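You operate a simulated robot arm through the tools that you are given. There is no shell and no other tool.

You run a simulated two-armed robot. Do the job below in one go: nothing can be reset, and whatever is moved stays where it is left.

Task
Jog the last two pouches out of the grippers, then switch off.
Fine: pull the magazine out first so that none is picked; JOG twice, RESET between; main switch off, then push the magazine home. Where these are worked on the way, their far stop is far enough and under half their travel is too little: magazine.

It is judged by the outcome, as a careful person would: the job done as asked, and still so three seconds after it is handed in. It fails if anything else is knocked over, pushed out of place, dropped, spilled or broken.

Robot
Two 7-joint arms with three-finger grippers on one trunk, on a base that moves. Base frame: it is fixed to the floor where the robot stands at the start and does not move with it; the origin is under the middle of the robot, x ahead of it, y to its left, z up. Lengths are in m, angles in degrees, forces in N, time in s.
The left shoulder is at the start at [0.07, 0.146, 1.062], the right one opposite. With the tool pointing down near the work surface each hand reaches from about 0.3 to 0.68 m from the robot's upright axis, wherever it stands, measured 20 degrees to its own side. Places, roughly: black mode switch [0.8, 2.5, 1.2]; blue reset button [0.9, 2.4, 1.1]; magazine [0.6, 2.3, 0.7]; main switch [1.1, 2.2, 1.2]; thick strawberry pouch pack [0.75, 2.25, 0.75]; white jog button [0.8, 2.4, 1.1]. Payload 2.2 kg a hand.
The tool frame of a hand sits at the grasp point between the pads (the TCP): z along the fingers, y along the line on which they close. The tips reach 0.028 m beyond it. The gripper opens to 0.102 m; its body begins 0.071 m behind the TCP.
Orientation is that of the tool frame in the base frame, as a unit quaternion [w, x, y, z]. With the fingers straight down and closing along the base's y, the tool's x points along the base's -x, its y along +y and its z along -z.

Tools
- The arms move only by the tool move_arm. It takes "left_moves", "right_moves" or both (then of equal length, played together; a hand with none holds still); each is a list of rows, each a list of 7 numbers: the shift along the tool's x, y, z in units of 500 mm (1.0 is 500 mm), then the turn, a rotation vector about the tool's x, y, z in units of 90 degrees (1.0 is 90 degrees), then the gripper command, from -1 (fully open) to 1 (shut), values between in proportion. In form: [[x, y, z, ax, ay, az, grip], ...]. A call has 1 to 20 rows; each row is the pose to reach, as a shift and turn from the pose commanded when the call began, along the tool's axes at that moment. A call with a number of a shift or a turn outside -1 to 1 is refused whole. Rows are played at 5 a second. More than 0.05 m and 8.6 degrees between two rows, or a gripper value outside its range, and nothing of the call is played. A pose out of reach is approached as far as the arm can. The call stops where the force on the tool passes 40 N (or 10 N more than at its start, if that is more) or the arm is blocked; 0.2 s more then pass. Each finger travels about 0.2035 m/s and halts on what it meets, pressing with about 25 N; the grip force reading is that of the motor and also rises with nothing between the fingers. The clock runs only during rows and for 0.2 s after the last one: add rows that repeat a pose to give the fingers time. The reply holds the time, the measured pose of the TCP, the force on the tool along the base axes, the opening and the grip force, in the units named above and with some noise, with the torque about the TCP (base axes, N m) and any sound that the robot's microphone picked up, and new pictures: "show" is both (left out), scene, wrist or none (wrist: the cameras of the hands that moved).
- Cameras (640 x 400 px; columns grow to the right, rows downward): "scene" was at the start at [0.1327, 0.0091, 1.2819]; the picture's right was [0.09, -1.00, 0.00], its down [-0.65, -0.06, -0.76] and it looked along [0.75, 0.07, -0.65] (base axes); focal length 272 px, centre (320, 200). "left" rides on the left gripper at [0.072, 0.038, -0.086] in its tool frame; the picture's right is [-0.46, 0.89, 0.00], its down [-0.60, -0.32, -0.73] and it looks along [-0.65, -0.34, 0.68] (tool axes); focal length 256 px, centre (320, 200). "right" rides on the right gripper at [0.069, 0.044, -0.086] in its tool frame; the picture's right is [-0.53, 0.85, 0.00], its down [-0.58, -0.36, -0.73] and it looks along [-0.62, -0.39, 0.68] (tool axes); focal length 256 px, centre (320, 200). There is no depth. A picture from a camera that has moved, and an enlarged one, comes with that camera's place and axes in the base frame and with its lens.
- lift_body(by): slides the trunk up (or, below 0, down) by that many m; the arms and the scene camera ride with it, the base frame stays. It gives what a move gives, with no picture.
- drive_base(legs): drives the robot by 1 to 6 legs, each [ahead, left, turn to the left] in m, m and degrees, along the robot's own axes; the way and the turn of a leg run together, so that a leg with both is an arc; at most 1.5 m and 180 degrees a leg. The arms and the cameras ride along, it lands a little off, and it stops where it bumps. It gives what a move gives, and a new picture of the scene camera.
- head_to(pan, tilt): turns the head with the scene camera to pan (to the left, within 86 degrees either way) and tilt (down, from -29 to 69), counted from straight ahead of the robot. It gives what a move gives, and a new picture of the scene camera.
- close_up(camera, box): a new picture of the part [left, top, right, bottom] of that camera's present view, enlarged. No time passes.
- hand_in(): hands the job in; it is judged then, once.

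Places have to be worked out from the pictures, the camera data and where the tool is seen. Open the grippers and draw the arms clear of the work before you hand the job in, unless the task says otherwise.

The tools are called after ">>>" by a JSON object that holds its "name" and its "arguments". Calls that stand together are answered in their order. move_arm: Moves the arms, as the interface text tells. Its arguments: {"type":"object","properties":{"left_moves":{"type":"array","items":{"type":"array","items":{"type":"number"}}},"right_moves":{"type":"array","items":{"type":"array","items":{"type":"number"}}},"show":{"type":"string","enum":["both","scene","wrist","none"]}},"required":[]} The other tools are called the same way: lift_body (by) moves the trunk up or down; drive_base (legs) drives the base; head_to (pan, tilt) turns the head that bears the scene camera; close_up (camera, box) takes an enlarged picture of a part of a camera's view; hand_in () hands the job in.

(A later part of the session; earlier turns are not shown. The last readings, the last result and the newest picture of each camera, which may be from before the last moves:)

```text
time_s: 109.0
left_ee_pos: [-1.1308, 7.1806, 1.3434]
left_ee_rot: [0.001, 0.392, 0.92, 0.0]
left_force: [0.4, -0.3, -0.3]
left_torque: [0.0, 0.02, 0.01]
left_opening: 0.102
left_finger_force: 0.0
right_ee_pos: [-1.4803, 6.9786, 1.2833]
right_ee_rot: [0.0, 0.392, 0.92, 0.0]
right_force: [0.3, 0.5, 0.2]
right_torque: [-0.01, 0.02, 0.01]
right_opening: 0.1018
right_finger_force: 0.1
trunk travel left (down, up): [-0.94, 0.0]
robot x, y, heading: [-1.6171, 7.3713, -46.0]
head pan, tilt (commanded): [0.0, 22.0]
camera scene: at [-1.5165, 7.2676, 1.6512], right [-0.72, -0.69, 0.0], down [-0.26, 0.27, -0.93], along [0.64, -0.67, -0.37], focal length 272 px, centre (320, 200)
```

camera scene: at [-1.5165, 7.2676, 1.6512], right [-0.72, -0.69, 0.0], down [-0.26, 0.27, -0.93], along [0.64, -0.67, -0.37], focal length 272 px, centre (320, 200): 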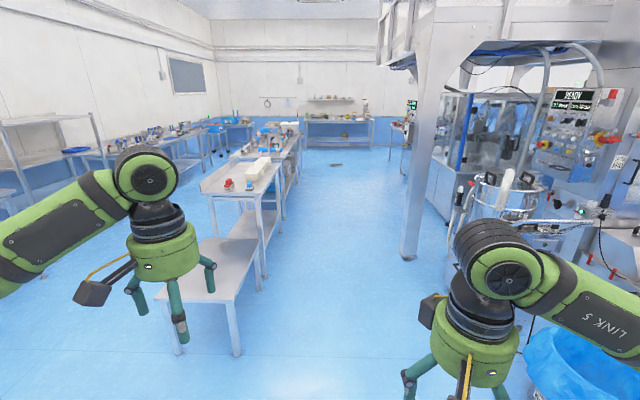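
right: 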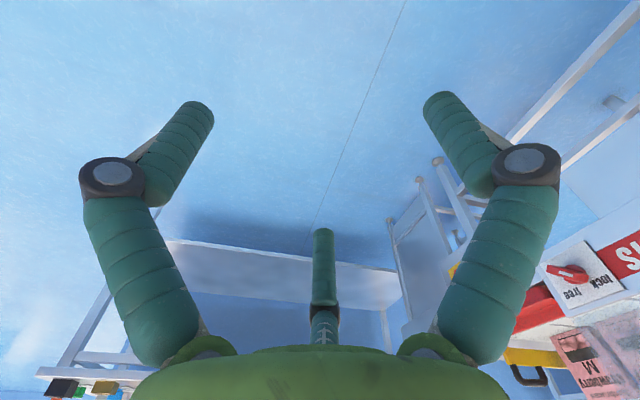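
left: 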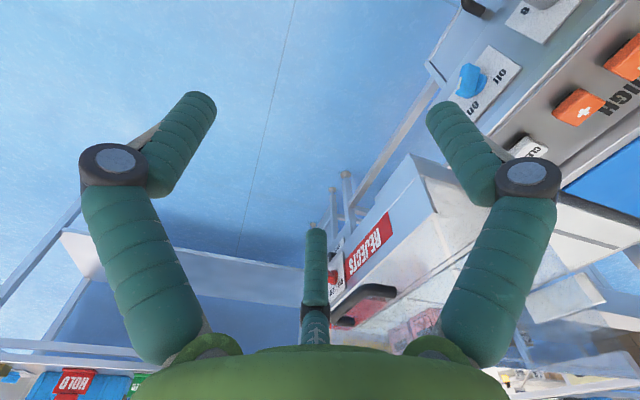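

The lane is clear: tables on the left at about 0.7 m, a frame column on the right, and the target panel showing just left of that column. I drive down the lane.

>>> {"name": "drive_base", "arguments": {"legs": [[1.3, -0.1, 0], [1.3, -0.1, 0], [1.2, -0.1, 0]]}}

>>> {"name": "head_to", "arguments": {"pan": -45, "tilt": 20}}

```text
time_s: 127.5
left_ee_pos: [1.2874, 4.2007, 1.3427]
left_ee_rot: [0.0, 0.395, 0.919, -0.001]
left_force: [-0.8, 0.3, -0.2]
left_torque: [-0.01, 0.02, 0.01]
left_opening: 0.1021
left_finger_force: 0.1
right_ee_pos: [0.9365, 4.0006, 1.2833]
right_ee_rot: [-0.001, 0.395, 0.919, 0.001]
right_force: [0.4, 0.2, -0.2]
right_torque: [0.01, -0.01, -0.03]
right_opening: 0.1021
right_finger_force: 0.0
trunk travel left (down, up): [-0.94, 0.0]
robot x, y, heading: [0.8086, 4.3925, -46.5]
head pan, tilt (commanded): [0.0, 22.0]
camera scene: at [0.9018, 4.291, 1.6513], right [-0.73, -0.69, 0.0], down [-0.26, 0.27, -0.93], along [0.64, -0.67, -0.37], focal length 272 px, centre (320, 200)
```

scene: 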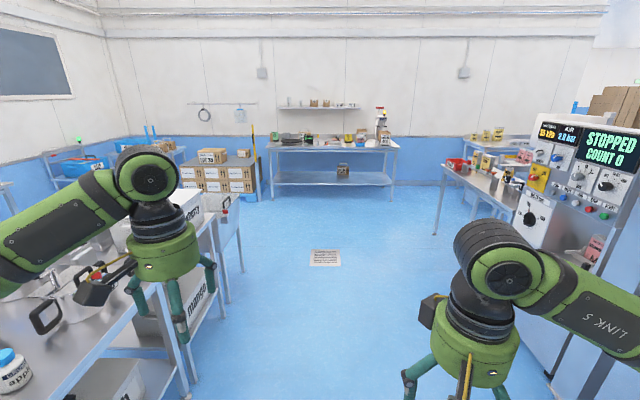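

```text
time_s: 128.6
left_ee_pos: [1.2876, 4.1998, 1.3416]
left_ee_rot: [0.0, 0.394, 0.919, 0.0]
left_force: [0.1, -0.9, -0.8]
left_torque: [0.02, -0.01, 0.01]
left_opening: 0.1021
left_finger_force: 0.1
right_ee_pos: [0.9367, 4.0003, 1.2832]
right_ee_rot: [0.0, 0.395, 0.919, 0.001]
right_force: [0.8, -0.7, 0.5]
right_torque: [0.0, -0.02, -0.01]
right_opening: 0.1021
right_finger_force: 0.0
trunk travel left (down, up): [-0.94, 0.0]
robot x, y, heading: [0.8047, 4.3932, -46.4]
head pan, tilt (commanded): [-45.0, 20.0]
camera scene: at [0.8364, 4.2643, 1.6544], right [-1.0, 0.03, 0.0], down [0.01, 0.34, -0.94], along [-0.02, -0.94, -0.34], focal length 272 px, centre (320, 200)
```

scene: 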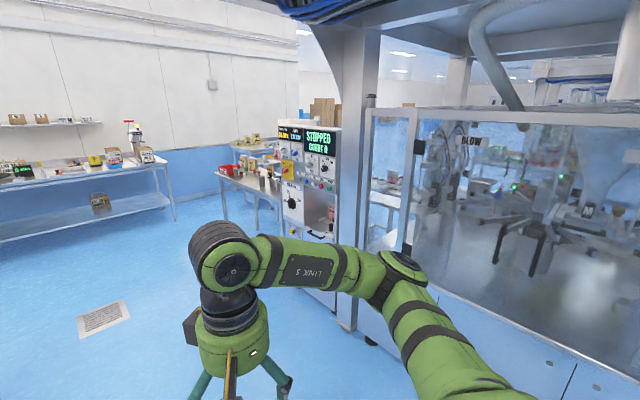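

The panel with the STOPPED / COUNT 0 display is in view between the table and the column. I enlarge it.

>>> {"name": "close_up", "arguments": {"camera": "scene", "box": [200, 110, 420, 330]}}

>>> {"name": "close_up", "arguments": {"camera": "scene", "box": [270, 115, 350, 195]}}

```text
1.82 times, centred on (310, 220) of scene
camera zoom: at [0.8364, 4.2643, 1.6544], right [-1.0, 0.03, 0.0], down [0.01, 0.34, -0.94], along [-0.02, -0.94, -0.34], focal length 494 px, centre (338, 164)
```

zoom: 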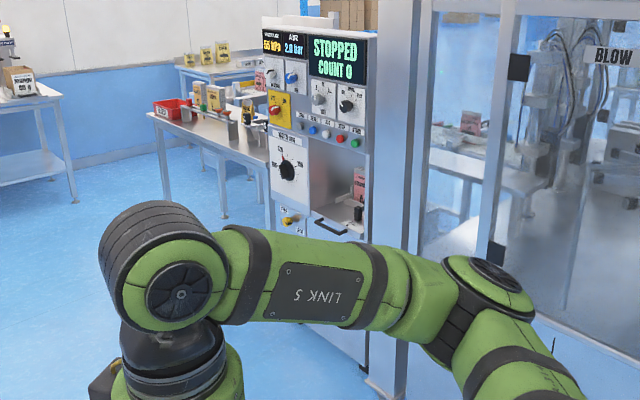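

```text
5.00 times, centred on (310, 155) of scene
camera zoom: at [0.8364, 4.2643, 1.6544], right [-1.0, 0.03, 0.0], down [0.01, 0.34, -0.94], along [-0.02, -0.94, -0.34], focal length 1360 px, centre (370, 425)
```

zoom: 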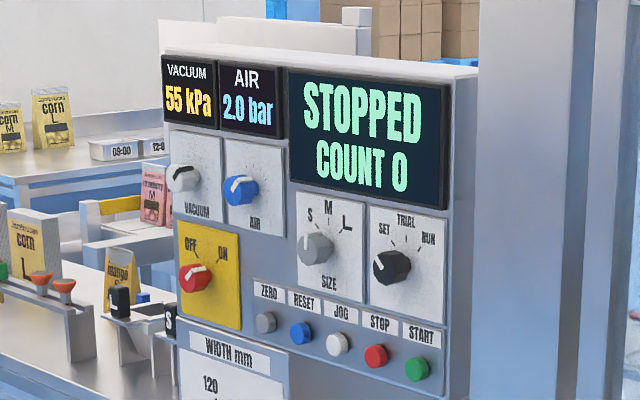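

The panel carries OFF/ON, RESET, JOG and the mode switch, with the magazine and its handle in the opening below. I drive up in front of it and turn to face it, staying about 1 m off.

>>> {"name": "drive_base", "arguments": {"legs": [[0.8, -0.12, 0], [0.78, -0.12, 0], [0, 0, -92]]}}

>>> {"name": "head_to", "arguments": {"pan": 0, "tilt": 30}}

```text
time_s: 140.6
left_ee_pos: [1.5126, 2.5894, 1.3431]
left_ee_rot: [0.0, 0.93, 0.368, 0.0]
left_force: [0.2, -0.4, -0.3]
left_torque: [0.0, -0.02, 0.01]
left_opening: 0.102
left_finger_force: 0.2
right_ee_pos: [1.315, 2.9413, 1.2825]
right_ee_rot: [0.0, 0.93, 0.367, 0.0]
right_force: [1.0, -0.5, 0.3]
right_torque: [-0.01, 0.03, 0.03]
right_opening: 0.1018
right_finger_force: 0.0
trunk travel left (down, up): [-0.94, 0.0]
robot x, y, heading: [1.7109, 3.0685, -137.0]
head pan, tilt (commanded): [-45.0, 20.0]
camera scene: at [1.5767, 3.0406, 1.6544], right [0.03, 1.0, 0.0], down [0.34, -0.01, -0.94], along [-0.94, 0.03, -0.34], focal length 272 px, centre (320, 200)
```

scene: 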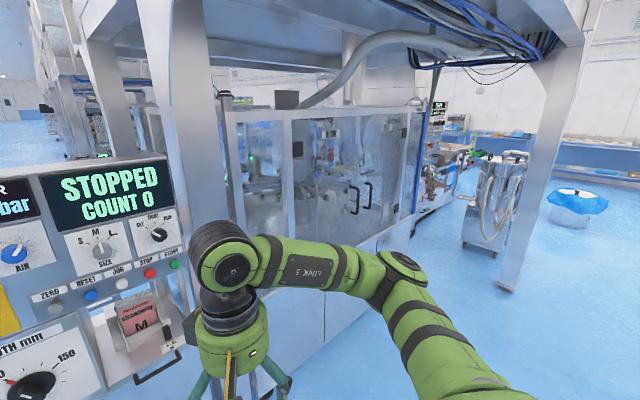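

```text
time_s: 141.7
left_ee_pos: [1.5114, 2.5909, 1.343]
left_ee_rot: [0.0, 0.93, 0.368, 0.0]
left_force: [-0.1, 0.2, 0.7]
left_torque: [0.0, 0.03, -0.03]
left_opening: 0.1021
left_finger_force: 0.1
right_ee_pos: [1.3151, 2.9419, 1.2828]
right_ee_rot: [0.0, 0.93, 0.368, 0.0]
right_force: [0.4, -0.1, -0.7]
right_torque: [0.0, 0.0, -0.01]
right_opening: 0.102
right_finger_force: 0.1
trunk travel left (down, up): [-0.94, 0.0]
robot x, y, heading: [1.7111, 3.0702, -136.8]
head pan, tilt (commanded): [0.0, 30.0]
camera scene: at [1.6033, 2.9763, 1.6384], right [-0.68, 0.73, 0.0], down [0.37, 0.34, -0.87], along [-0.63, -0.59, -0.5], focal length 272 px, centre (320, 200)
```

scene: 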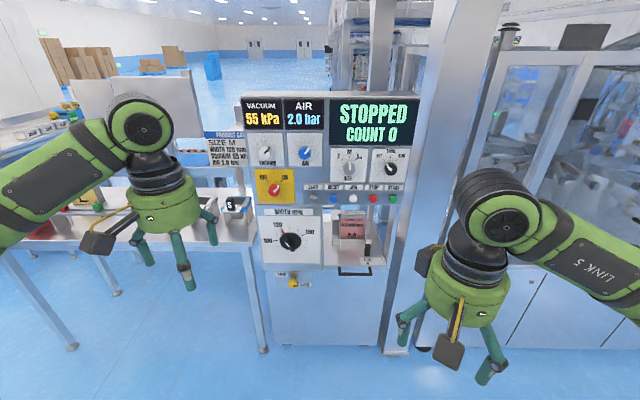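

I am square to the panel. I enlarge the control area and the magazine opening.

>>> {"name": "close_up", "arguments": {"camera": "scene", "box": [230, 85, 420, 215]}}

>>> {"name": "close_up", "arguments": {"camera": "scene", "box": [240, 190, 420, 300]}}

```text
3.08 times, centred on (325, 150) of scene
camera zoom: at [1.6033, 2.9763, 1.6384], right [-0.68, 0.73, 0.0], down [0.37, 0.34, -0.87], along [-0.63, -0.59, -0.5], focal length 837 px, centre (305, 354)
```

zoom: 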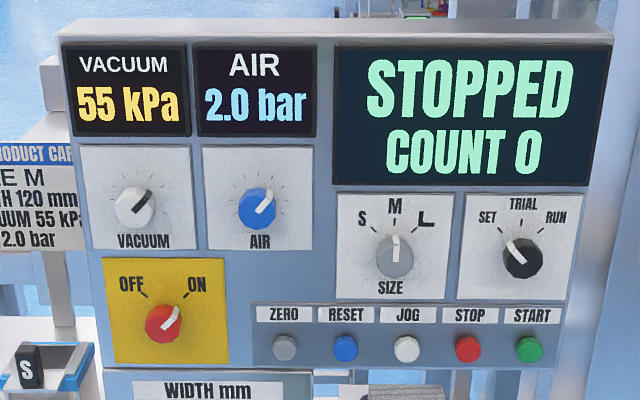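

```text
3.56 times, centred on (330, 245) of scene
camera zoom: at [1.6033, 2.9763, 1.6384], right [-0.68, 0.73, 0.0], down [0.37, 0.34, -0.87], along [-0.63, -0.59, -0.5], focal length 967 px, centre (284, 40)
```

zoom: 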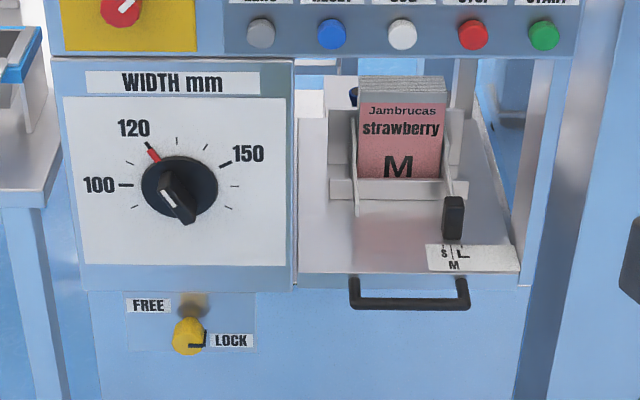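

I'm facing the panel: mode already stands at SET, the main switch at ON, and the magazine's U-handle is below the opening. I drive 0.3 m closer for a second viewpoint to fix distances.

>>> {"name": "drive_base", "arguments": {"legs": [[0.3, 0, 0]]}}

>>> {"name": "head_to", "arguments": {"pan": 0, "tilt": 45}}

>>> {"name": "close_up", "arguments": {"camera": "scene", "box": [230, 40, 430, 165]}}

>>> {"name": "close_up", "arguments": {"camera": "scene", "box": [220, 150, 420, 275]}}

```text
time_s: 143.8
left_ee_pos: [1.2913, 2.3832, 1.3423]
left_ee_rot: [0.0, 0.93, 0.368, -0.001]
left_force: [-0.7, 0.5, 0.8]
left_torque: [0.02, 0.01, 0.0]
left_opening: 0.1019
left_finger_force: 0.0
right_ee_pos: [1.094, 2.7364, 1.2848]
right_ee_rot: [0.0, 0.93, 0.368, -0.001]
right_force: [-0.4, -0.1, -0.1]
right_torque: [-0.02, 0.03, -0.02]
right_opening: 0.1021
right_finger_force: 0.1
trunk travel left (down, up): [-0.94, 0.0]
robot x, y, heading: [1.4849, 2.8612, -137.0]
head pan, tilt (commanded): [0.0, 30.0]
camera scene: at [1.3836, 2.7699, 1.6387], right [-0.68, 0.73, 0.0], down [0.36, 0.34, -0.87], along [-0.63, -0.59, -0.5], focal length 272 px, centre (320, 200)
```

scene: 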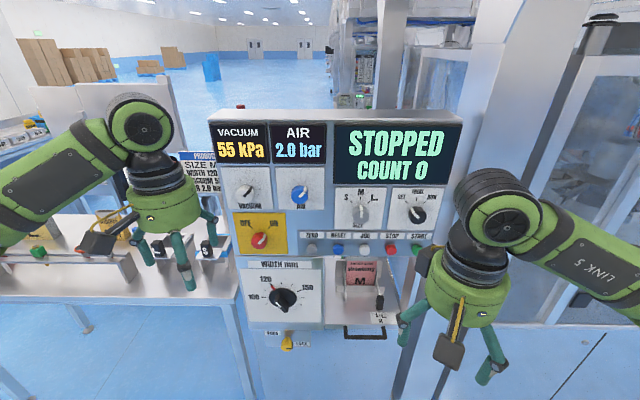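

```text
time_s: 144.6
left_ee_pos: [1.2889, 2.383, 1.3419]
left_ee_rot: [0.0, 0.93, 0.368, 0.001]
left_force: [-0.3, -0.8, 0.2]
left_torque: [0.02, -0.02, -0.01]
left_opening: 0.1018
left_finger_force: 0.0
right_ee_pos: [1.0921, 2.7327, 1.2825]
right_ee_rot: [0.0, 0.93, 0.367, 0.0]
right_force: [-0.2, -1.0, 0.7]
right_torque: [-0.03, 0.0, 0.0]
right_opening: 0.1019
right_finger_force: 0.2
trunk travel left (down, up): [-0.94, 0.0]
robot x, y, heading: [1.487, 2.8671, -136.6]
head pan, tilt (commanded): [0.0, 45.0]
camera scene: at [1.3874, 2.7735, 1.6158], right [-0.68, 0.73, 0.0], down [0.52, 0.48, -0.71], along [-0.52, -0.48, -0.71], focal length 272 px, centre (320, 200)
```

scene: 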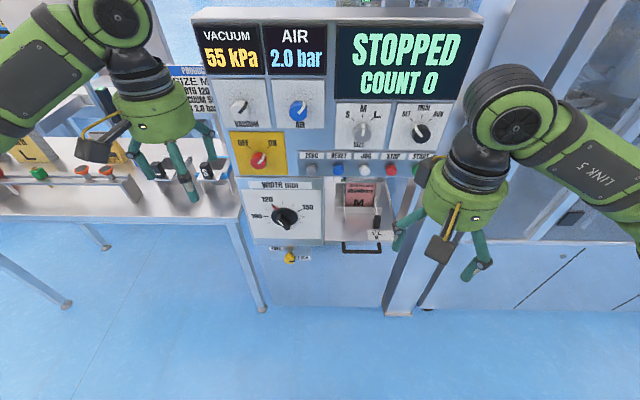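

```text
3.20 times, centred on (330, 102) of scene
camera zoom: at [1.3874, 2.7735, 1.6158], right [-0.68, 0.73, 0.0], down [0.52, 0.48, -0.71], along [-0.52, -0.48, -0.71], focal length 870 px, centre (288, 512)
```

zoom: 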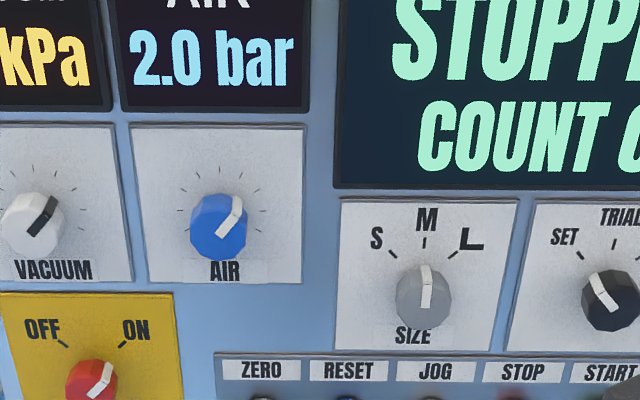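

```text
3.20 times, centred on (320, 212) of scene
camera zoom: at [1.3874, 2.7735, 1.6158], right [-0.68, 0.73, 0.0], down [0.52, 0.48, -0.71], along [-0.52, -0.48, -0.71], focal length 870 px, centre (320, 160)
```

zoom: 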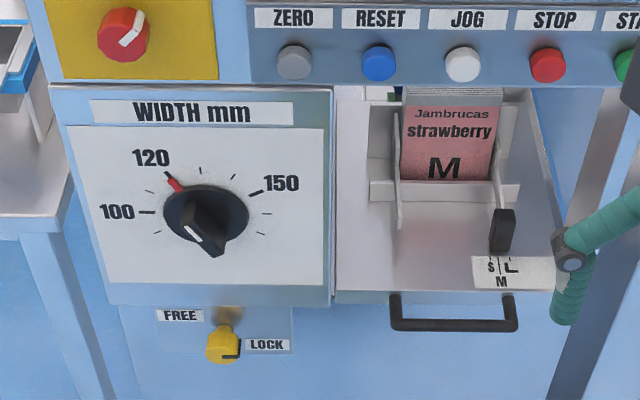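

Triangulating the two views: JOG about (0.84, 2.44, 1.11), RESET (0.89, 2.38, 1.11), main knob (1.05, 2.22, 1.15), handle bar centre (0.85, 2.48, 0.75). I move 0.11 m closer, lower the trunk to normal height, and look again.

>>> {"name": "drive_base", "arguments": {"legs": [[0.11, 0, 0]]}}

>>> {"name": "lift_body", "arguments": {"by": -0.34}}

>>> {"name": "head_to", "arguments": {"pan": 0, "tilt": 40}}

```text
time_s: 145.8
left_ee_pos: [1.2157, 2.309, 1.3451]
left_ee_rot: [0.0, 0.929, 0.369, -0.002]
left_force: [0.2, 0.6, 0.2]
left_torque: [-0.07, 0.09, 0.02]
left_opening: 0.1017
left_finger_force: 0.0
right_ee_pos: [1.0175, 2.6598, 1.2838]
right_ee_rot: [0.001, 0.929, 0.37, -0.003]
right_force: [0.7, -0.3, 0.0]
right_torque: [-0.05, 0.05, 0.0]
right_opening: 0.102
right_finger_force: 0.0
trunk travel left (down, up): [-0.94, 0.0]
robot x, y, heading: [1.4016, 2.7864, -136.4]
head pan, tilt (commanded): [0.0, 45.0]
camera scene: at [1.3133, 2.7029, 1.6164], right [-0.69, 0.73, 0.0], down [0.51, 0.48, -0.71], along [-0.52, -0.49, -0.7], focal length 272 px, centre (320, 200)
```

scene: 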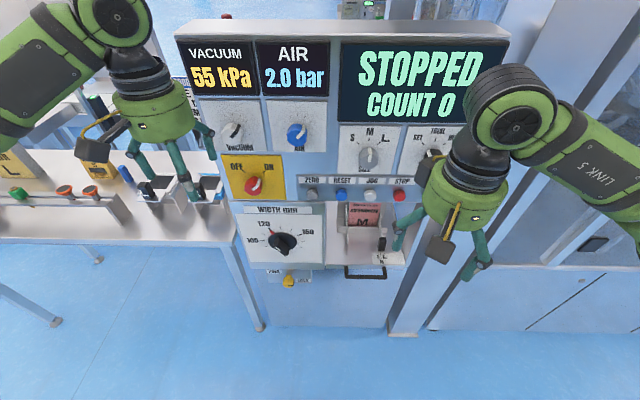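

```text
time_s: 149.1
left_ee_pos: [1.2113, 2.3072, 1.0022]
left_ee_rot: [0.0, 0.929, 0.37, 0.001]
left_force: [-0.2, -0.4, -0.4]
left_torque: [-0.02, 0.02, -0.02]
left_opening: 0.1021
left_finger_force: 0.1
right_ee_pos: [1.0124, 2.6576, 0.9425]
right_ee_rot: [0.0, 0.929, 0.371, 0.001]
right_force: [0.6, -1.0, 0.5]
right_torque: [0.01, -0.04, -0.01]
right_opening: 0.1018
right_finger_force: 0.0
trunk travel left (down, up): [-0.6, 0.34]
robot x, y, heading: [1.4042, 2.7896, -136.7]
head pan, tilt (commanded): [0.0, 45.0]
```

```text
time_s: 149.8
left_ee_pos: [1.2126, 2.306, 1.0023]
left_ee_rot: [0.0, 0.929, 0.37, 0.0]
left_force: [-0.5, 0.1, -0.4]
left_torque: [-0.03, 0.0, 0.01]
left_opening: 0.1019
left_finger_force: 0.0
right_ee_pos: [1.0127, 2.6571, 0.9411]
right_ee_rot: [-0.001, 0.929, 0.371, 0.0]
right_force: [0.0, 0.2, -0.4]
right_torque: [0.0, -0.02, 0.0]
right_opening: 0.102
right_finger_force: 0.1
trunk travel left (down, up): [-0.6, 0.34]
robot x, y, heading: [1.404, 2.7841, -136.7]
head pan, tilt (commanded): [0.0, 40.0]
camera scene: at [1.3056, 2.6954, 1.283], right [-0.69, 0.73, 0.0], down [0.47, 0.44, -0.77], along [-0.56, -0.53, -0.64], focal length 272 px, centre (320, 200)
```

scene: 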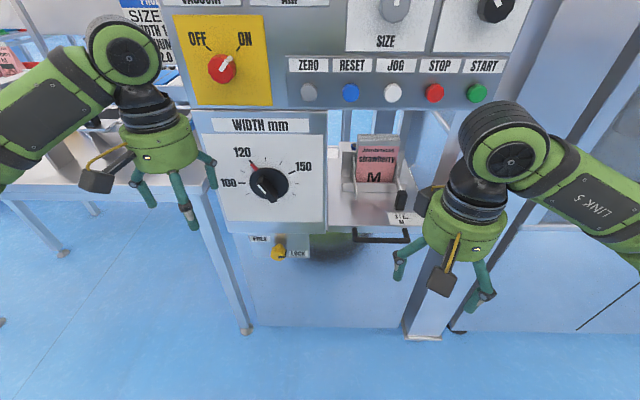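

The computed places match this view. I now roll the right hand by +90° about its own axis so that its fingers will close across the horizontal handle bar.

>>> {"name": "move_arm", "arguments": {"right_moves": [[0, 0, 0, 0, 0, 0.091, -1], [0, 0, 0, 0, 0, 0.182, -1], [0, 0, 0, 0, 0, 0.273, -1], [0, 0, 0, 0, 0, 0.364, -1], [0, 0, 0, 0, 0, 0.455, -1], [0, 0, 0, 0, 0, 0.546, -1], [0, 0, 0, 0, 0, 0.637, -1], [0, 0, 0, 0, 0, 0.728, -1], [0, 0, 0, 0, 0, 0.819, -1], [0, 0, 0, 0, 0, 0.91, -1], [0, 0, 0, 0, 0, 1.0, -1], [0, 0, 0, 0, 0, 1.0, -1]], "show": "both"}}

```text
time_s: 152.4
left_ee_pos: [1.2119, 2.3057, 1.0013]
left_ee_rot: [0.0, 0.929, 0.369, 0.0]
left_force: [0.5, -0.9, -0.3]
left_torque: [-0.03, 0.01, 0.0]
left_opening: 0.1019
left_finger_force: 0.0
right_ee_pos: [1.0129, 2.6561, 0.9422]
right_ee_rot: [0.0, 0.919, -0.395, 0.0]
right_force: [-0.1, -0.8, 0.4]
right_torque: [-0.02, -0.03, 0.03]
right_opening: 0.1021
right_finger_force: 0.2
trunk travel left (down, up): [-0.6, 0.34]
robot x, y, heading: [1.4032, 2.7857, -136.4]
head pan, tilt (commanded): [0.0, 40.0]
camera scene: at [1.3055, 2.6954, 1.283], right [-0.69, 0.73, 0.0], down [0.47, 0.44, -0.77], along [-0.56, -0.53, -0.64], focal length 272 px, centre (320, 200)
camera right: at [1.0298, 2.5768, 1.0297], right [-0.98, -0.19, 0.0], down [-0.13, 0.67, 0.73], along [-0.14, 0.72, -0.68], focal length 256 px, centre (320, 200)
```

scene: 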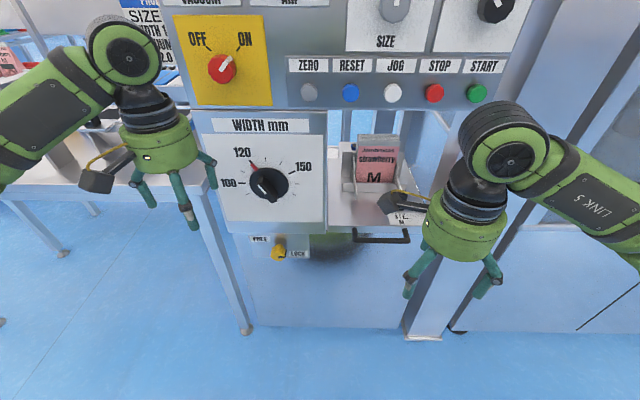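
right: 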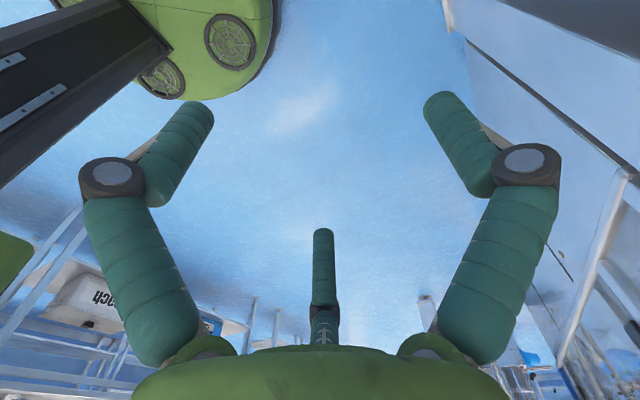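

The roll worked: tool x now points left and y forward. Next I tilt the fingers 45° forward-down and move to a pre-grasp about 10 cm short of the handle bar.

>>> {"name": "move_arm", "arguments": {"right_moves": [[0.0046, 0.056, 0.0, -0.0833, 0, 0, -1], [0.0092, 0.112, 0.04, -0.1667, 0, 0, -1], [0.0138, 0.168, 0.09, -0.25, 0, 0, -1], [0.0184, 0.224, 0.14, -0.3333, 0, 0, -1], [0.023, 0.28, 0.19, -0.4167, 0, 0, -1], [0.0276, 0.336, 0.244, -0.5, 0, 0, -1], [0.0276, 0.336, 0.244, -0.5, 0, 0, -1]], "show": "both"}}

```text
time_s: 154.0
left_ee_pos: [1.2119, 2.3071, 1.0021]
left_ee_rot: [0.0, 0.929, 0.37, 0.0]
left_force: [0.4, -1.3, 1.0]
left_torque: [-0.02, 0.04, -0.02]
left_opening: 0.102
left_finger_force: 0.0
right_ee_pos: [0.9017, 2.5297, 0.8214]
right_ee_rot: [0.353, 0.849, -0.364, -0.151]
right_force: [-0.1, -0.1, 0.6]
right_torque: [-0.03, 0.0, 0.0]
right_opening: 0.1019
right_finger_force: 0.0
trunk travel left (down, up): [-0.6, 0.34]
robot x, y, heading: [1.4059, 2.7878, -136.5]
head pan, tilt (commanded): [0.0, 40.0]
camera scene: at [1.306, 2.6957, 1.2831], right [-0.69, 0.73, 0.0], down [0.47, 0.44, -0.77], along [-0.56, -0.53, -0.64], focal length 272 px, centre (320, 200)
camera right: at [0.9713, 2.5016, 0.9138], right [-0.8, -0.02, 0.6], down [0.16, 0.95, 0.26], along [-0.58, 0.3, -0.76], focal length 256 px, centre (320, 200)
```

scene: 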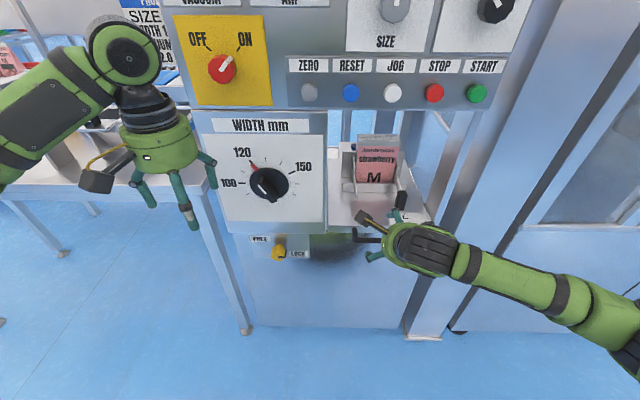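
right: 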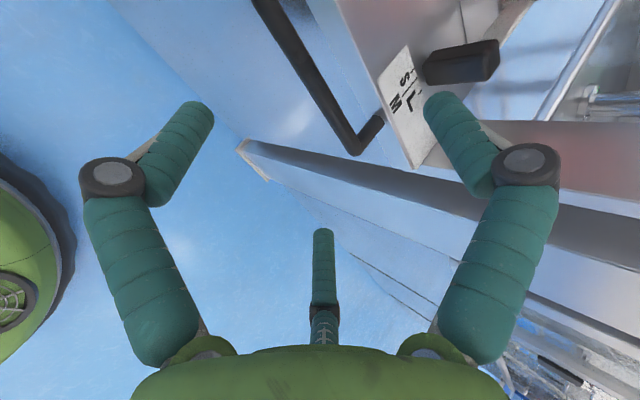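

The wrist view matches the computed bar place within 5 mm. I narrow the fingers to about 6 cm so the forward finger clears the tray edge, then advance along the tool axis until the bar is between them.

>>> {"name": "move_arm", "arguments": {"right_moves": [[0.01, 0, 0, 0, 0, 0, -0.2], [0.03, -0.008, 0.0, 0, 0, 0, -0.2], [0.03, -0.008, 0.04, 0, 0, 0, -0.2], [0.03, -0.008, 0.08, 0, 0, 0, -0.2], [0.03, -0.008, 0.12, 0, 0, 0, -0.2], [0.03, -0.008, 0.15, 0, 0, 0, -0.2], [0.03, -0.008, 0.15, 0, 0, 0, -0.2]], "show": "both"}}

```text
time_s: 155.6
left_ee_pos: [1.2118, 2.3057, 1.0031]
left_ee_rot: [0.0, 0.929, 0.37, 0.0]
left_force: [-0.3, 1.2, -0.3]
left_torque: [-0.02, -0.03, 0.01]
left_opening: 0.102
left_finger_force: 0.0
right_ee_pos: [0.8751, 2.485, 0.7644]
right_ee_rot: [0.351, 0.849, -0.365, -0.151]
right_force: [0.5, 1.2, 0.8]
right_torque: [-0.01, 0.01, 0.0]
right_opening: 0.0615
right_finger_force: 0.0
trunk travel left (down, up): [-0.6, 0.34]
robot x, y, heading: [1.4044, 2.7886, -136.4]
head pan, tilt (commanded): [0.0, 40.0]
camera scene: at [1.3057, 2.6956, 1.283], right [-0.69, 0.73, 0.0], down [0.47, 0.44, -0.77], along [-0.56, -0.53, -0.64], focal length 272 px, centre (320, 200)
camera right: at [0.9452, 2.4562, 0.8573], right [-0.8, -0.02, 0.6], down [0.16, 0.95, 0.26], along [-0.58, 0.31, -0.76], focal length 256 px, centre (320, 200)
```

scene: 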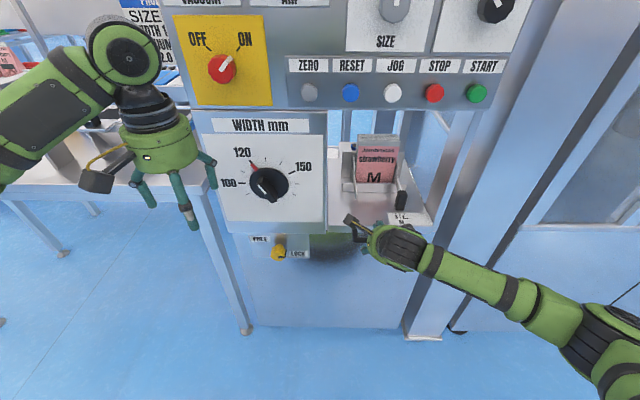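
right: 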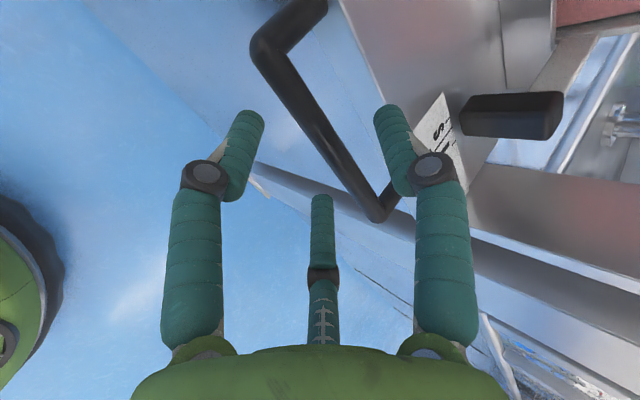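

The bar now lies between the fingers but only near their tips (about 2.6 cm beyond the grasp point). I advance 2 cm more and look before closing.

>>> {"name": "move_arm", "arguments": {"right_moves": [[0.0, 0.006, 0.02, 0, 0, 0, -0.2], [0.0, 0.006, 0.04, 0, 0, 0, -0.2], [0.0, 0.006, 0.04, 0, 0, 0, -0.2]], "show": "both"}}

>>> {"name": "close_up", "arguments": {"camera": "scene", "box": [310, 170, 470, 290]}}

```text
time_s: 156.4
left_ee_pos: [1.2115, 2.3047, 1.0015]
left_ee_rot: [-0.001, 0.929, 0.37, -0.001]
left_force: [-0.7, 0.7, -0.8]
left_torque: [-0.01, 0.03, 0.02]
left_opening: 0.1024
left_finger_force: 0.0
right_ee_pos: [0.8636, 2.4736, 0.7532]
right_ee_rot: [0.352, 0.849, -0.364, -0.151]
right_force: [-1.0, -0.3, 0.2]
right_torque: [-0.01, 0.0, 0.01]
right_opening: 0.0613
right_finger_force: 0.0
trunk travel left (down, up): [-0.6, 0.34]
robot x, y, heading: [1.4072, 2.7894, -136.3]
head pan, tilt (commanded): [0.0, 40.0]
camera scene: at [1.3056, 2.6955, 1.283], right [-0.69, 0.73, 0.0], down [0.47, 0.44, -0.77], along [-0.56, -0.53, -0.64], focal length 272 px, centre (320, 200)
camera right: at [0.9338, 2.4454, 0.8454], right [-0.8, -0.02, 0.6], down [0.16, 0.95, 0.26], along [-0.58, 0.31, -0.76], focal length 256 px, centre (320, 200)
```

scene: 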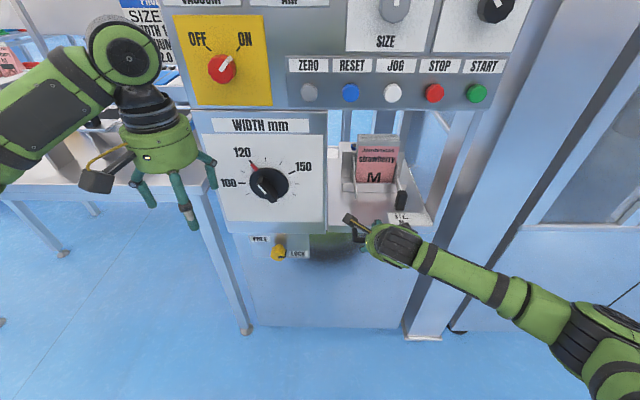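
right: 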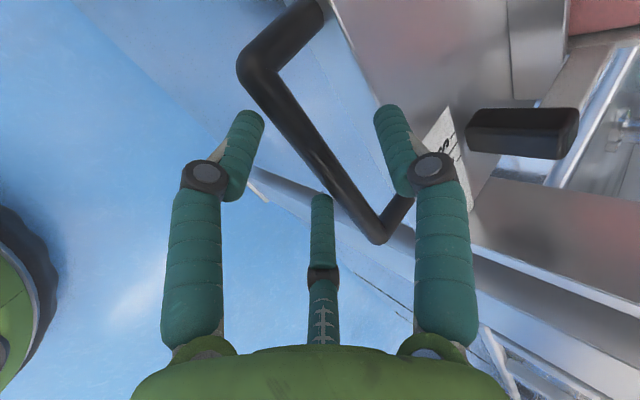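

```text
3.33 times, centred on (390, 230) of scene
camera zoom: at [1.3056, 2.6955, 1.283], right [-0.69, 0.73, 0.0], down [0.47, 0.44, -0.77], along [-0.56, -0.53, -0.64], focal length 906 px, centre (87, 100)
```

zoom: 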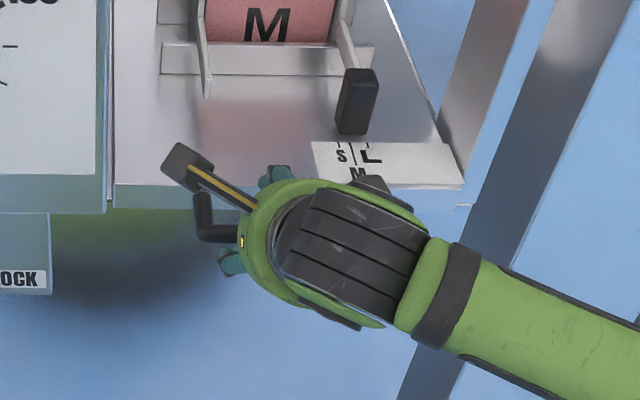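

The bar sits between the fingers, about 1 cm toward the forward finger. I centre by 8 mm, close the fingers on it, and check the grip.

>>> {"name": "move_arm", "arguments": {"right_moves": [[0.0, 0.014, 0.004, 0, 0, 0, -0.2], [0.0, 0.016, 0.008, 0, 0, 0, -0.2], [0.0, 0.016, 0.008, 0, 0, 0, 0.4], [0.0, 0.016, 0.008, 0, 0, 0, 1], [0.0, 0.016, 0.008, 0, 0, 0, 1], [0.0, 0.016, 0.008, 0, 0, 0, 1], [0.0, 0.016, 0.008, 0, 0, 0, 1]], "show": "both"}}

```text
time_s: 157.1
left_ee_pos: [1.2162, 2.3126, 1.0069]
left_ee_rot: [0.002, 0.93, 0.369, -0.004]
left_force: [0.1, -1.6, -0.1]
left_torque: [-0.04, -0.03, -0.01]
left_opening: 0.1022
left_finger_force: 0.0
right_ee_pos: [0.8608, 2.4783, 0.7604]
right_ee_rot: [0.35, 0.849, -0.365, -0.153]
right_force: [19.0, 33.5, 20.1]
right_torque: [1.06, 0.06, -0.85]
right_opening: 0.0439
right_finger_force: 10.0
trunk travel left (down, up): [-0.6, 0.34]
robot x, y, heading: [1.4034, 2.7881, -136.5]
head pan, tilt (commanded): [0.0, 40.0]
stopped in row 3 (right hand): the force on the tool passed its limit at 48 N (the readings are from after the stop); the commanded pose is now the measured one
camera scene: at [1.3121, 2.7047, 1.2845], right [-0.69, 0.73, 0.0], down [0.46, 0.44, -0.77], along [-0.56, -0.53, -0.64], focal length 272 px, centre (320, 200)
camera right: at [0.9315, 2.4487, 0.8529], right [-0.8, -0.02, 0.6], down [0.17, 0.95, 0.26], along [-0.58, 0.31, -0.76], focal length 256 px, centre (320, 200)
```

scene: 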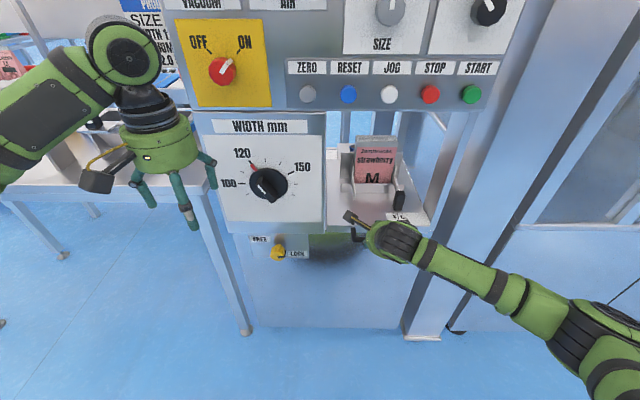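
right: 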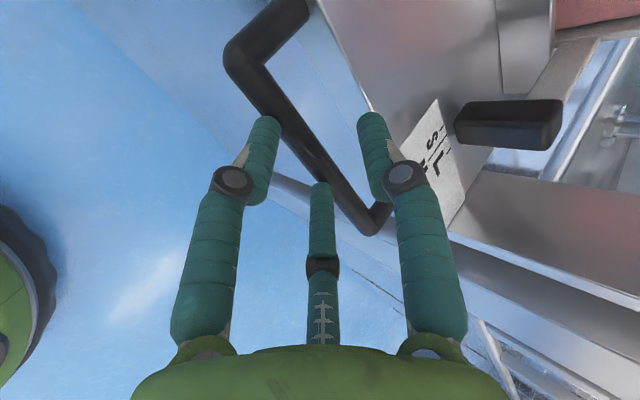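

The push-back came along the finger axis: the wrist views triangulate the bar about 2.5 cm farther (z ≈ 0.726) than the scene camera suggested, so the tips met it end-on. I back off, shift 1 cm, and advance with narrower fingers without closing.

>>> {"name": "move_arm", "arguments": {"right_moves": [[0.0, 0.0, -0.04, 0, 0, 0, -0.1], [0.0, -0.02, -0.04, 0, 0, 0, -0.1], [0.0, -0.02, -0.04, 0, 0, 0, -0.1], [0.0, -0.02, 0.0, 0, 0, 0, -0.1], [0.0, -0.02, 0.03, 0, 0, 0, -0.1], [0.0, -0.02, 0.052, 0, 0, 0, -0.1], [0.0, -0.02, 0.052, 0, 0, 0, -0.1]], "show": "both"}}

```text
time_s: 158.7
left_ee_pos: [1.2152, 2.3088, 1.004]
left_ee_rot: [0.001, 0.929, 0.37, -0.002]
left_force: [-0.2, -0.5, -0.6]
left_torque: [-0.01, 0.02, 0.03]
left_opening: 0.102
left_finger_force: 0.0
right_ee_pos: [0.8514, 2.4635, 0.7356]
right_ee_rot: [0.354, 0.848, -0.364, -0.152]
right_force: [4.4, 6.7, 16.7]
right_torque: [-0.53, 0.51, -0.36]
right_opening: 0.0663
right_finger_force: 6.2
trunk travel left (down, up): [-0.6, 0.34]
robot x, y, heading: [1.4056, 2.7847, -136.6]
head pan, tilt (commanded): [0.0, 40.0]
camera scene: at [1.3091, 2.6986, 1.2837], right [-0.69, 0.73, 0.0], down [0.46, 0.44, -0.77], along [-0.56, -0.53, -0.64], focal length 272 px, centre (320, 200)
camera right: at [0.9221, 2.4346, 0.8281], right [-0.8, -0.02, 0.6], down [0.17, 0.95, 0.25], along [-0.58, 0.3, -0.76], focal length 256 px, centre (320, 200)
```

scene: 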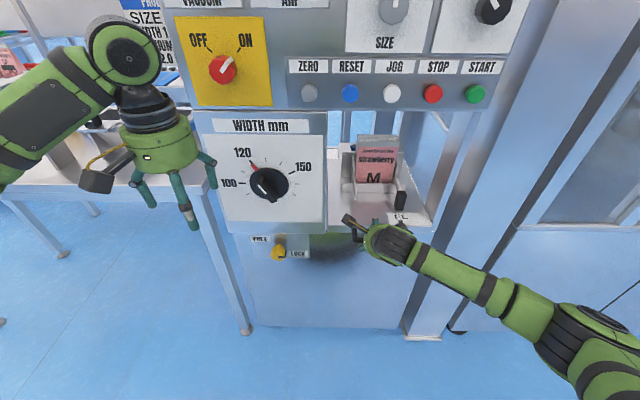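
right: 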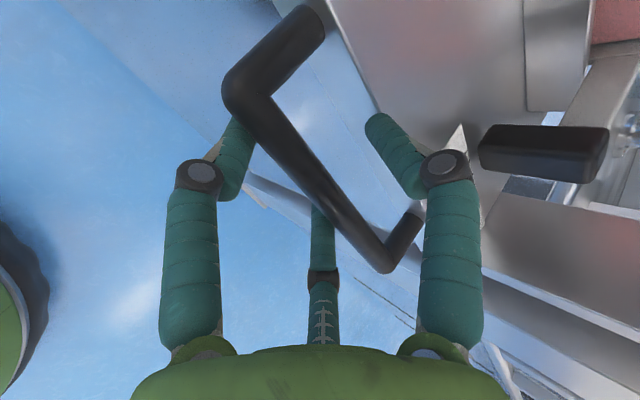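

The bar is now nearer the camera than the two lower fingers, so it lies inside the grasp, pressing on the lower pair. I shift 8 mm toward that side to relieve it, then close.

>>> {"name": "move_arm", "arguments": {"right_moves": [[0.0, -0.01, 0.0, 0, 0, 0, -0.1], [0.0, -0.018, 0.0, 0, 0, 0, -0.1], [0.0, -0.018, 0.0, 0, 0, 0, -0.1]], "show": "both"}}

```text
time_s: 159.5
left_ee_pos: [1.2162, 2.3095, 1.0049]
left_ee_rot: [0.001, 0.929, 0.37, -0.003]
left_force: [0.0, -1.1, 0.1]
left_torque: [0.0, 0.01, 0.0]
left_opening: 0.1022
left_finger_force: 0.1
right_ee_pos: [0.8575, 2.4673, 0.7297]
right_ee_rot: [0.354, 0.848, -0.364, -0.152]
right_force: [6.6, 13.5, 26.2]
right_torque: [-0.91, 1.16, -0.24]
right_opening: 0.0685
right_finger_force: 9.1
trunk travel left (down, up): [-0.6, 0.34]
robot x, y, heading: [1.4082, 2.7883, -136.6]
head pan, tilt (commanded): [0.0, 40.0]
camera scene: at [1.3112, 2.7008, 1.2839], right [-0.69, 0.73, 0.0], down [0.46, 0.44, -0.77], along [-0.56, -0.53, -0.64], focal length 272 px, centre (320, 200)
camera right: at [0.928, 2.4398, 0.8222], right [-0.8, -0.02, 0.6], down [0.17, 0.95, 0.25], along [-0.58, 0.3, -0.76], focal length 256 px, centre (320, 200)
```

scene: 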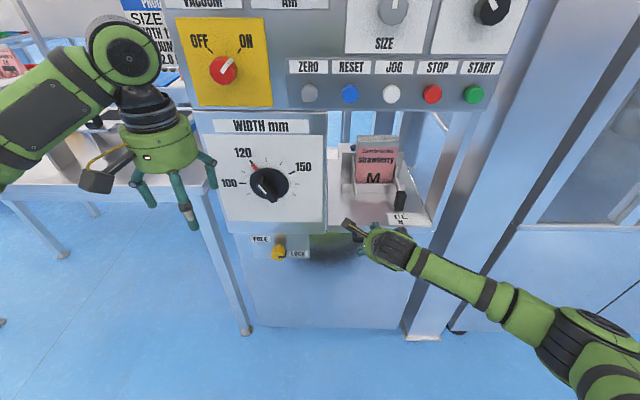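
right: 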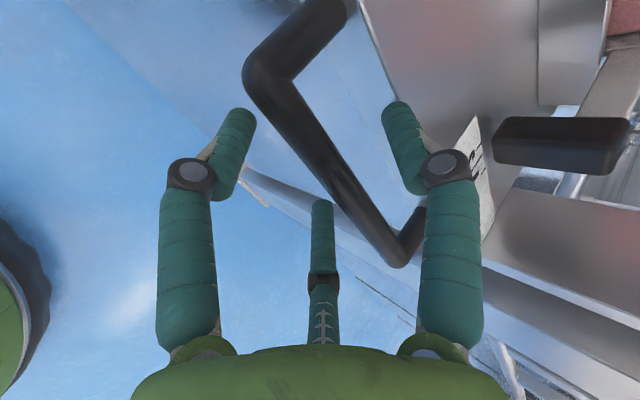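

The upward push (26 N) is the forward fingertip resting on the tray's edge, while the bar sits between the fingers. I ease back 4 mm and close, which takes that finger off the edge.

>>> {"name": "move_arm", "arguments": {"right_moves": [[0.0, 0.006, -0.008, 0, 0, 0, 0.1], [0.0, 0.006, -0.008, 0, 0, 0, 0.5], [0.0, 0.006, -0.008, 0, 0, 0, 1], [0.0, 0.006, -0.008, 0, 0, 0, 1], [0.0, 0.006, -0.008, 0, 0, 0, 1]], "show": "both"}}

```text
time_s: 160.7
left_ee_pos: [1.2116, 2.3048, 1.0022]
left_ee_rot: [0.0, 0.929, 0.37, 0.0]
left_force: [-0.3, 0.1, -0.4]
left_torque: [0.02, 0.01, 0.02]
left_opening: 0.1022
left_finger_force: 0.1
right_ee_pos: [0.8567, 2.4683, 0.7264]
right_ee_rot: [0.348, 0.85, -0.365, -0.15]
right_force: [0.7, -3.1, -1.7]
right_torque: [-0.24, -0.22, -0.28]
right_opening: 0.0241
right_finger_force: 45.2
trunk travel left (down, up): [-0.6, 0.34]
robot x, y, heading: [1.4032, 2.7866, -136.7]
head pan, tilt (commanded): [0.0, 40.0]
camera scene: at [1.3056, 2.6952, 1.2828], right [-0.69, 0.73, 0.0], down [0.47, 0.44, -0.77], along [-0.56, -0.53, -0.64], focal length 272 px, centre (320, 200)
camera right: at [0.9259, 2.4381, 0.8201], right [-0.8, -0.03, 0.59], down [0.16, 0.95, 0.26], along [-0.57, 0.31, -0.76], focal length 256 px, centre (320, 200)
```

scene: 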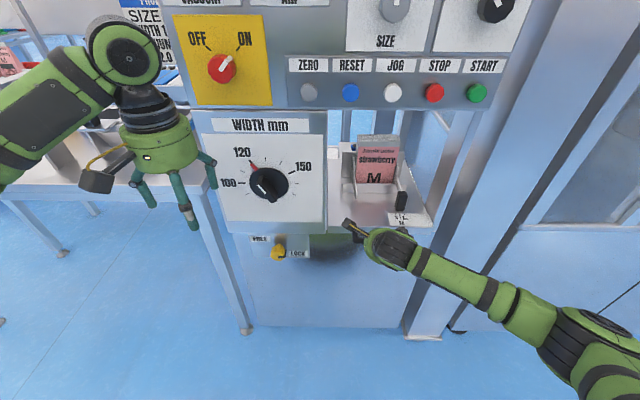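
right: 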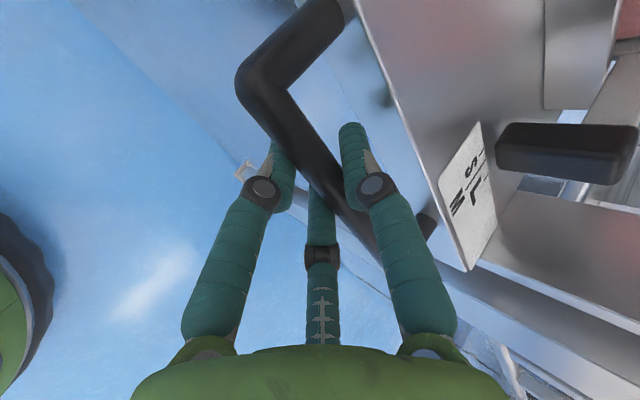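

The bar is held (opening 24 mm, 45 N motor reading, near-zero tool force). I pull slowly straight back from the panel, 12 cm for a start.

>>> {"name": "move_arm", "arguments": {"right_moves": [[0, -0.0085, -0.0085, 0, 0, 0, 1], [0, -0.0255, -0.0255, 0, 0, 0, 1], [0, -0.0425, -0.0425, 0, 0, 0, 1], [0, -0.0595, -0.0595, 0, 0, 0, 1], [0, -0.0765, -0.0765, 0, 0, 0, 1], [0, -0.0935, -0.0935, 0, 0, 0, 1], [0, -0.1105, -0.1105, 0, 0, 0, 1], [0, -0.1275, -0.1275, 0, 0, 0, 1], [0, -0.1445, -0.1445, 0, 0, 0, 1], [0, -0.1615, -0.1615, 0, 0, 0, 1], [0, -0.17, -0.17, 0, 0, 0, 1]], "show": "both"}}

```text
time_s: 163.1
left_ee_pos: [1.2113, 2.3036, 0.9998]
left_ee_rot: [-0.002, 0.929, 0.37, 0.001]
left_force: [-0.2, -0.5, -0.2]
left_torque: [-0.02, -0.04, 0.0]
left_opening: 0.102
left_finger_force: 0.0
right_ee_pos: [0.9443, 2.5479, 0.727]
right_ee_rot: [0.348, 0.851, -0.364, -0.148]
right_force: [12.3, -13.6, -24.9]
right_torque: [0.01, -0.07, -0.89]
right_opening: 0.0239
right_finger_force: 45.1
trunk travel left (down, up): [-0.6, 0.34]
robot x, y, heading: [1.4086, 2.7887, -136.7]
head pan, tilt (commanded): [0.0, 40.0]
camera scene: at [1.3047, 2.6916, 1.2824], right [-0.69, 0.73, 0.0], down [0.47, 0.44, -0.76], along [-0.56, -0.52, -0.65], focal length 272 px, centre (320, 200)
camera right: at [1.0131, 2.5182, 0.8204], right [-0.81, -0.03, 0.59], down [0.16, 0.95, 0.27], along [-0.57, 0.31, -0.76], focal length 256 px, centre (320, 200)
```

scene: 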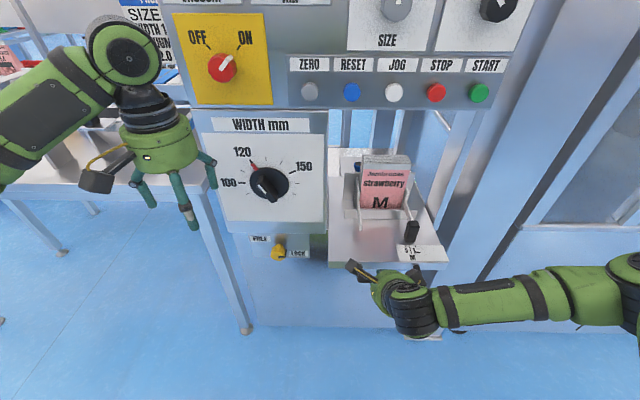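
right: 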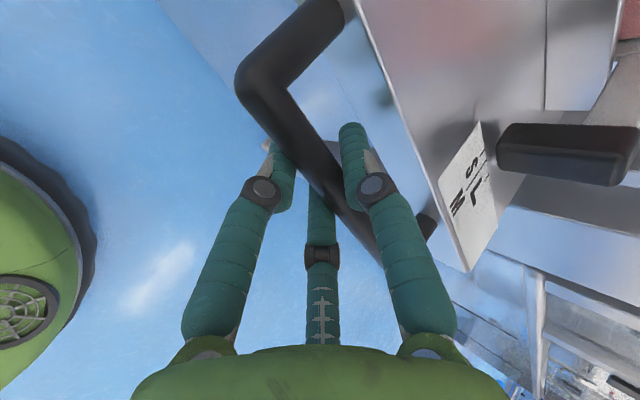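

The tray came out 12 cm with no force along the pull yet (no stop reached), but 18 N sideways and 25 N downward build up. I relax those by 5 mm left and 6 mm down, then keep pulling.

>>> {"name": "move_arm", "arguments": {"right_moves": [[0.006, -0.005, 0.005, 0, 0, 0, 1], [0.01, -0.0085, 0.0085, 0, 0, 0, 1], [0.011, -0.0255, -0.0085, 0, 0, 0, 1], [0.012, -0.0425, -0.0255, 0, 0, 0, 1], [0.013, -0.0595, -0.0425, 0, 0, 0, 1], [0.014, -0.0765, -0.0595, 0, 0, 0, 1], [0.015, -0.0935, -0.0765, 0, 0, 0, 1]], "show": "both"}}

```text
time_s: 164.7
left_ee_pos: [1.212, 2.3094, 1.0048]
left_ee_rot: [0.002, 0.929, 0.37, 0.0]
left_force: [1.3, 0.0, 0.7]
left_torque: [-0.04, -0.02, 0.04]
left_opening: 0.1019
left_finger_force: 0.0
right_ee_pos: [0.9895, 2.588, 0.727]
right_ee_rot: [0.35, 0.846, -0.37, -0.157]
right_force: [-18.8, 21.5, 27.9]
right_torque: [-0.85, -0.67, 0.36]
right_opening: 0.0242
right_finger_force: 45.3
trunk travel left (down, up): [-0.6, 0.34]
robot x, y, heading: [1.4018, 2.7889, -136.8]
head pan, tilt (commanded): [0.0, 40.0]
camera scene: at [1.3057, 2.7014, 1.2836], right [-0.69, 0.73, 0.0], down [0.47, 0.44, -0.77], along [-0.56, -0.53, -0.64], focal length 272 px, centre (320, 200)
camera right: at [1.0598, 2.5591, 0.8191], right [-0.8, -0.02, 0.6], down [0.18, 0.95, 0.26], along [-0.58, 0.32, -0.75], focal length 256 px, centre (320, 200)
```

scene: 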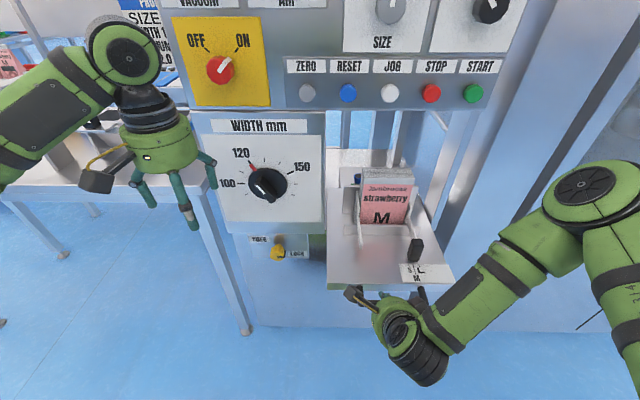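
right: 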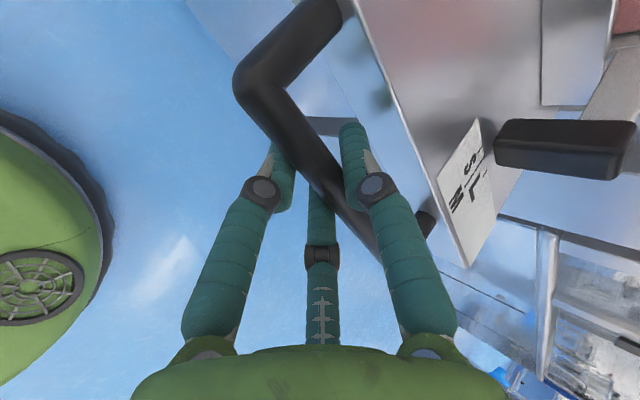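

About 18 cm out and still no force along the pull; I over-corrected sideways (−28 N) and vertically (+28 N). I take back part of the correction and continue.

>>> {"name": "move_arm", "arguments": {"right_moves": [[-0.008, 0.004, -0.004, 0, 0, 0, 1], [-0.008, -0.008, -0.016, 0, 0, 0, 1], [-0.008, -0.025, -0.033, 0, 0, 0, 1], [-0.008, -0.042, -0.05, 0, 0, 0, 1], [-0.008, -0.059, -0.067, 0, 0, 0, 1], [-0.008, -0.076, -0.084, 0, 0, 0, 1]], "show": "both"}}

```text
time_s: 166.0
left_ee_pos: [1.2098, 2.3076, 1.0012]
left_ee_rot: [0.001, 0.929, 0.37, 0.001]
left_force: [0.5, 0.1, 0.4]
left_torque: [0.03, 0.04, -0.03]
left_opening: 0.1019
left_finger_force: 0.0
right_ee_pos: [1.0266, 2.6213, 0.7268]
right_ee_rot: [0.329, 0.853, -0.373, -0.16]
right_force: [-9.5, 11.2, -16.5]
right_torque: [-0.99, -1.09, 0.33]
right_opening: 0.0243
right_finger_force: 45.1
right hand out of reach, approached as far as the arm can: row 1, 2, 3, 4, 5, 6
trunk travel left (down, up): [-0.6, 0.34]
robot x, y, heading: [1.4119, 2.7883, -136.4]
head pan, tilt (commanded): [0.0, 40.0]
stopped in row 6 (right hand): the force on the tool passed its limit at 50 N (the readings are from after the stop); the commanded pose is now the measured one
camera scene: at [1.3046, 2.6963, 1.283], right [-0.69, 0.73, 0.0], down [0.47, 0.44, -0.77], along [-0.56, -0.53, -0.64], focal length 272 px, centre (320, 200)
camera right: at [1.0958, 2.5884, 0.8191], right [-0.81, -0.03, 0.59], down [0.18, 0.94, 0.3], along [-0.56, 0.35, -0.75], focal length 256 px, centre (320, 200)
```

scene: 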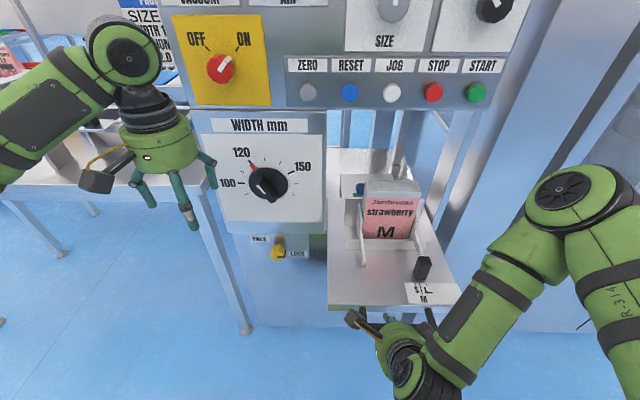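
right: 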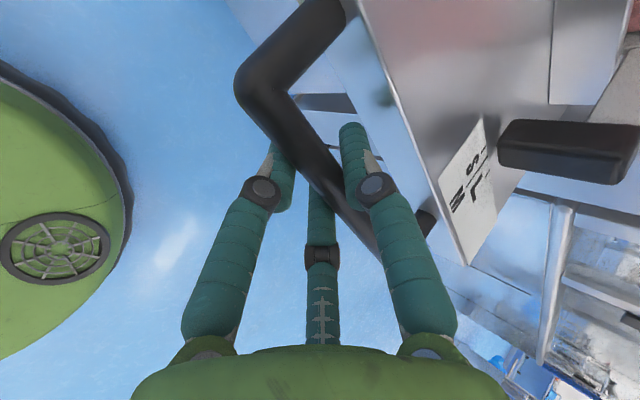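

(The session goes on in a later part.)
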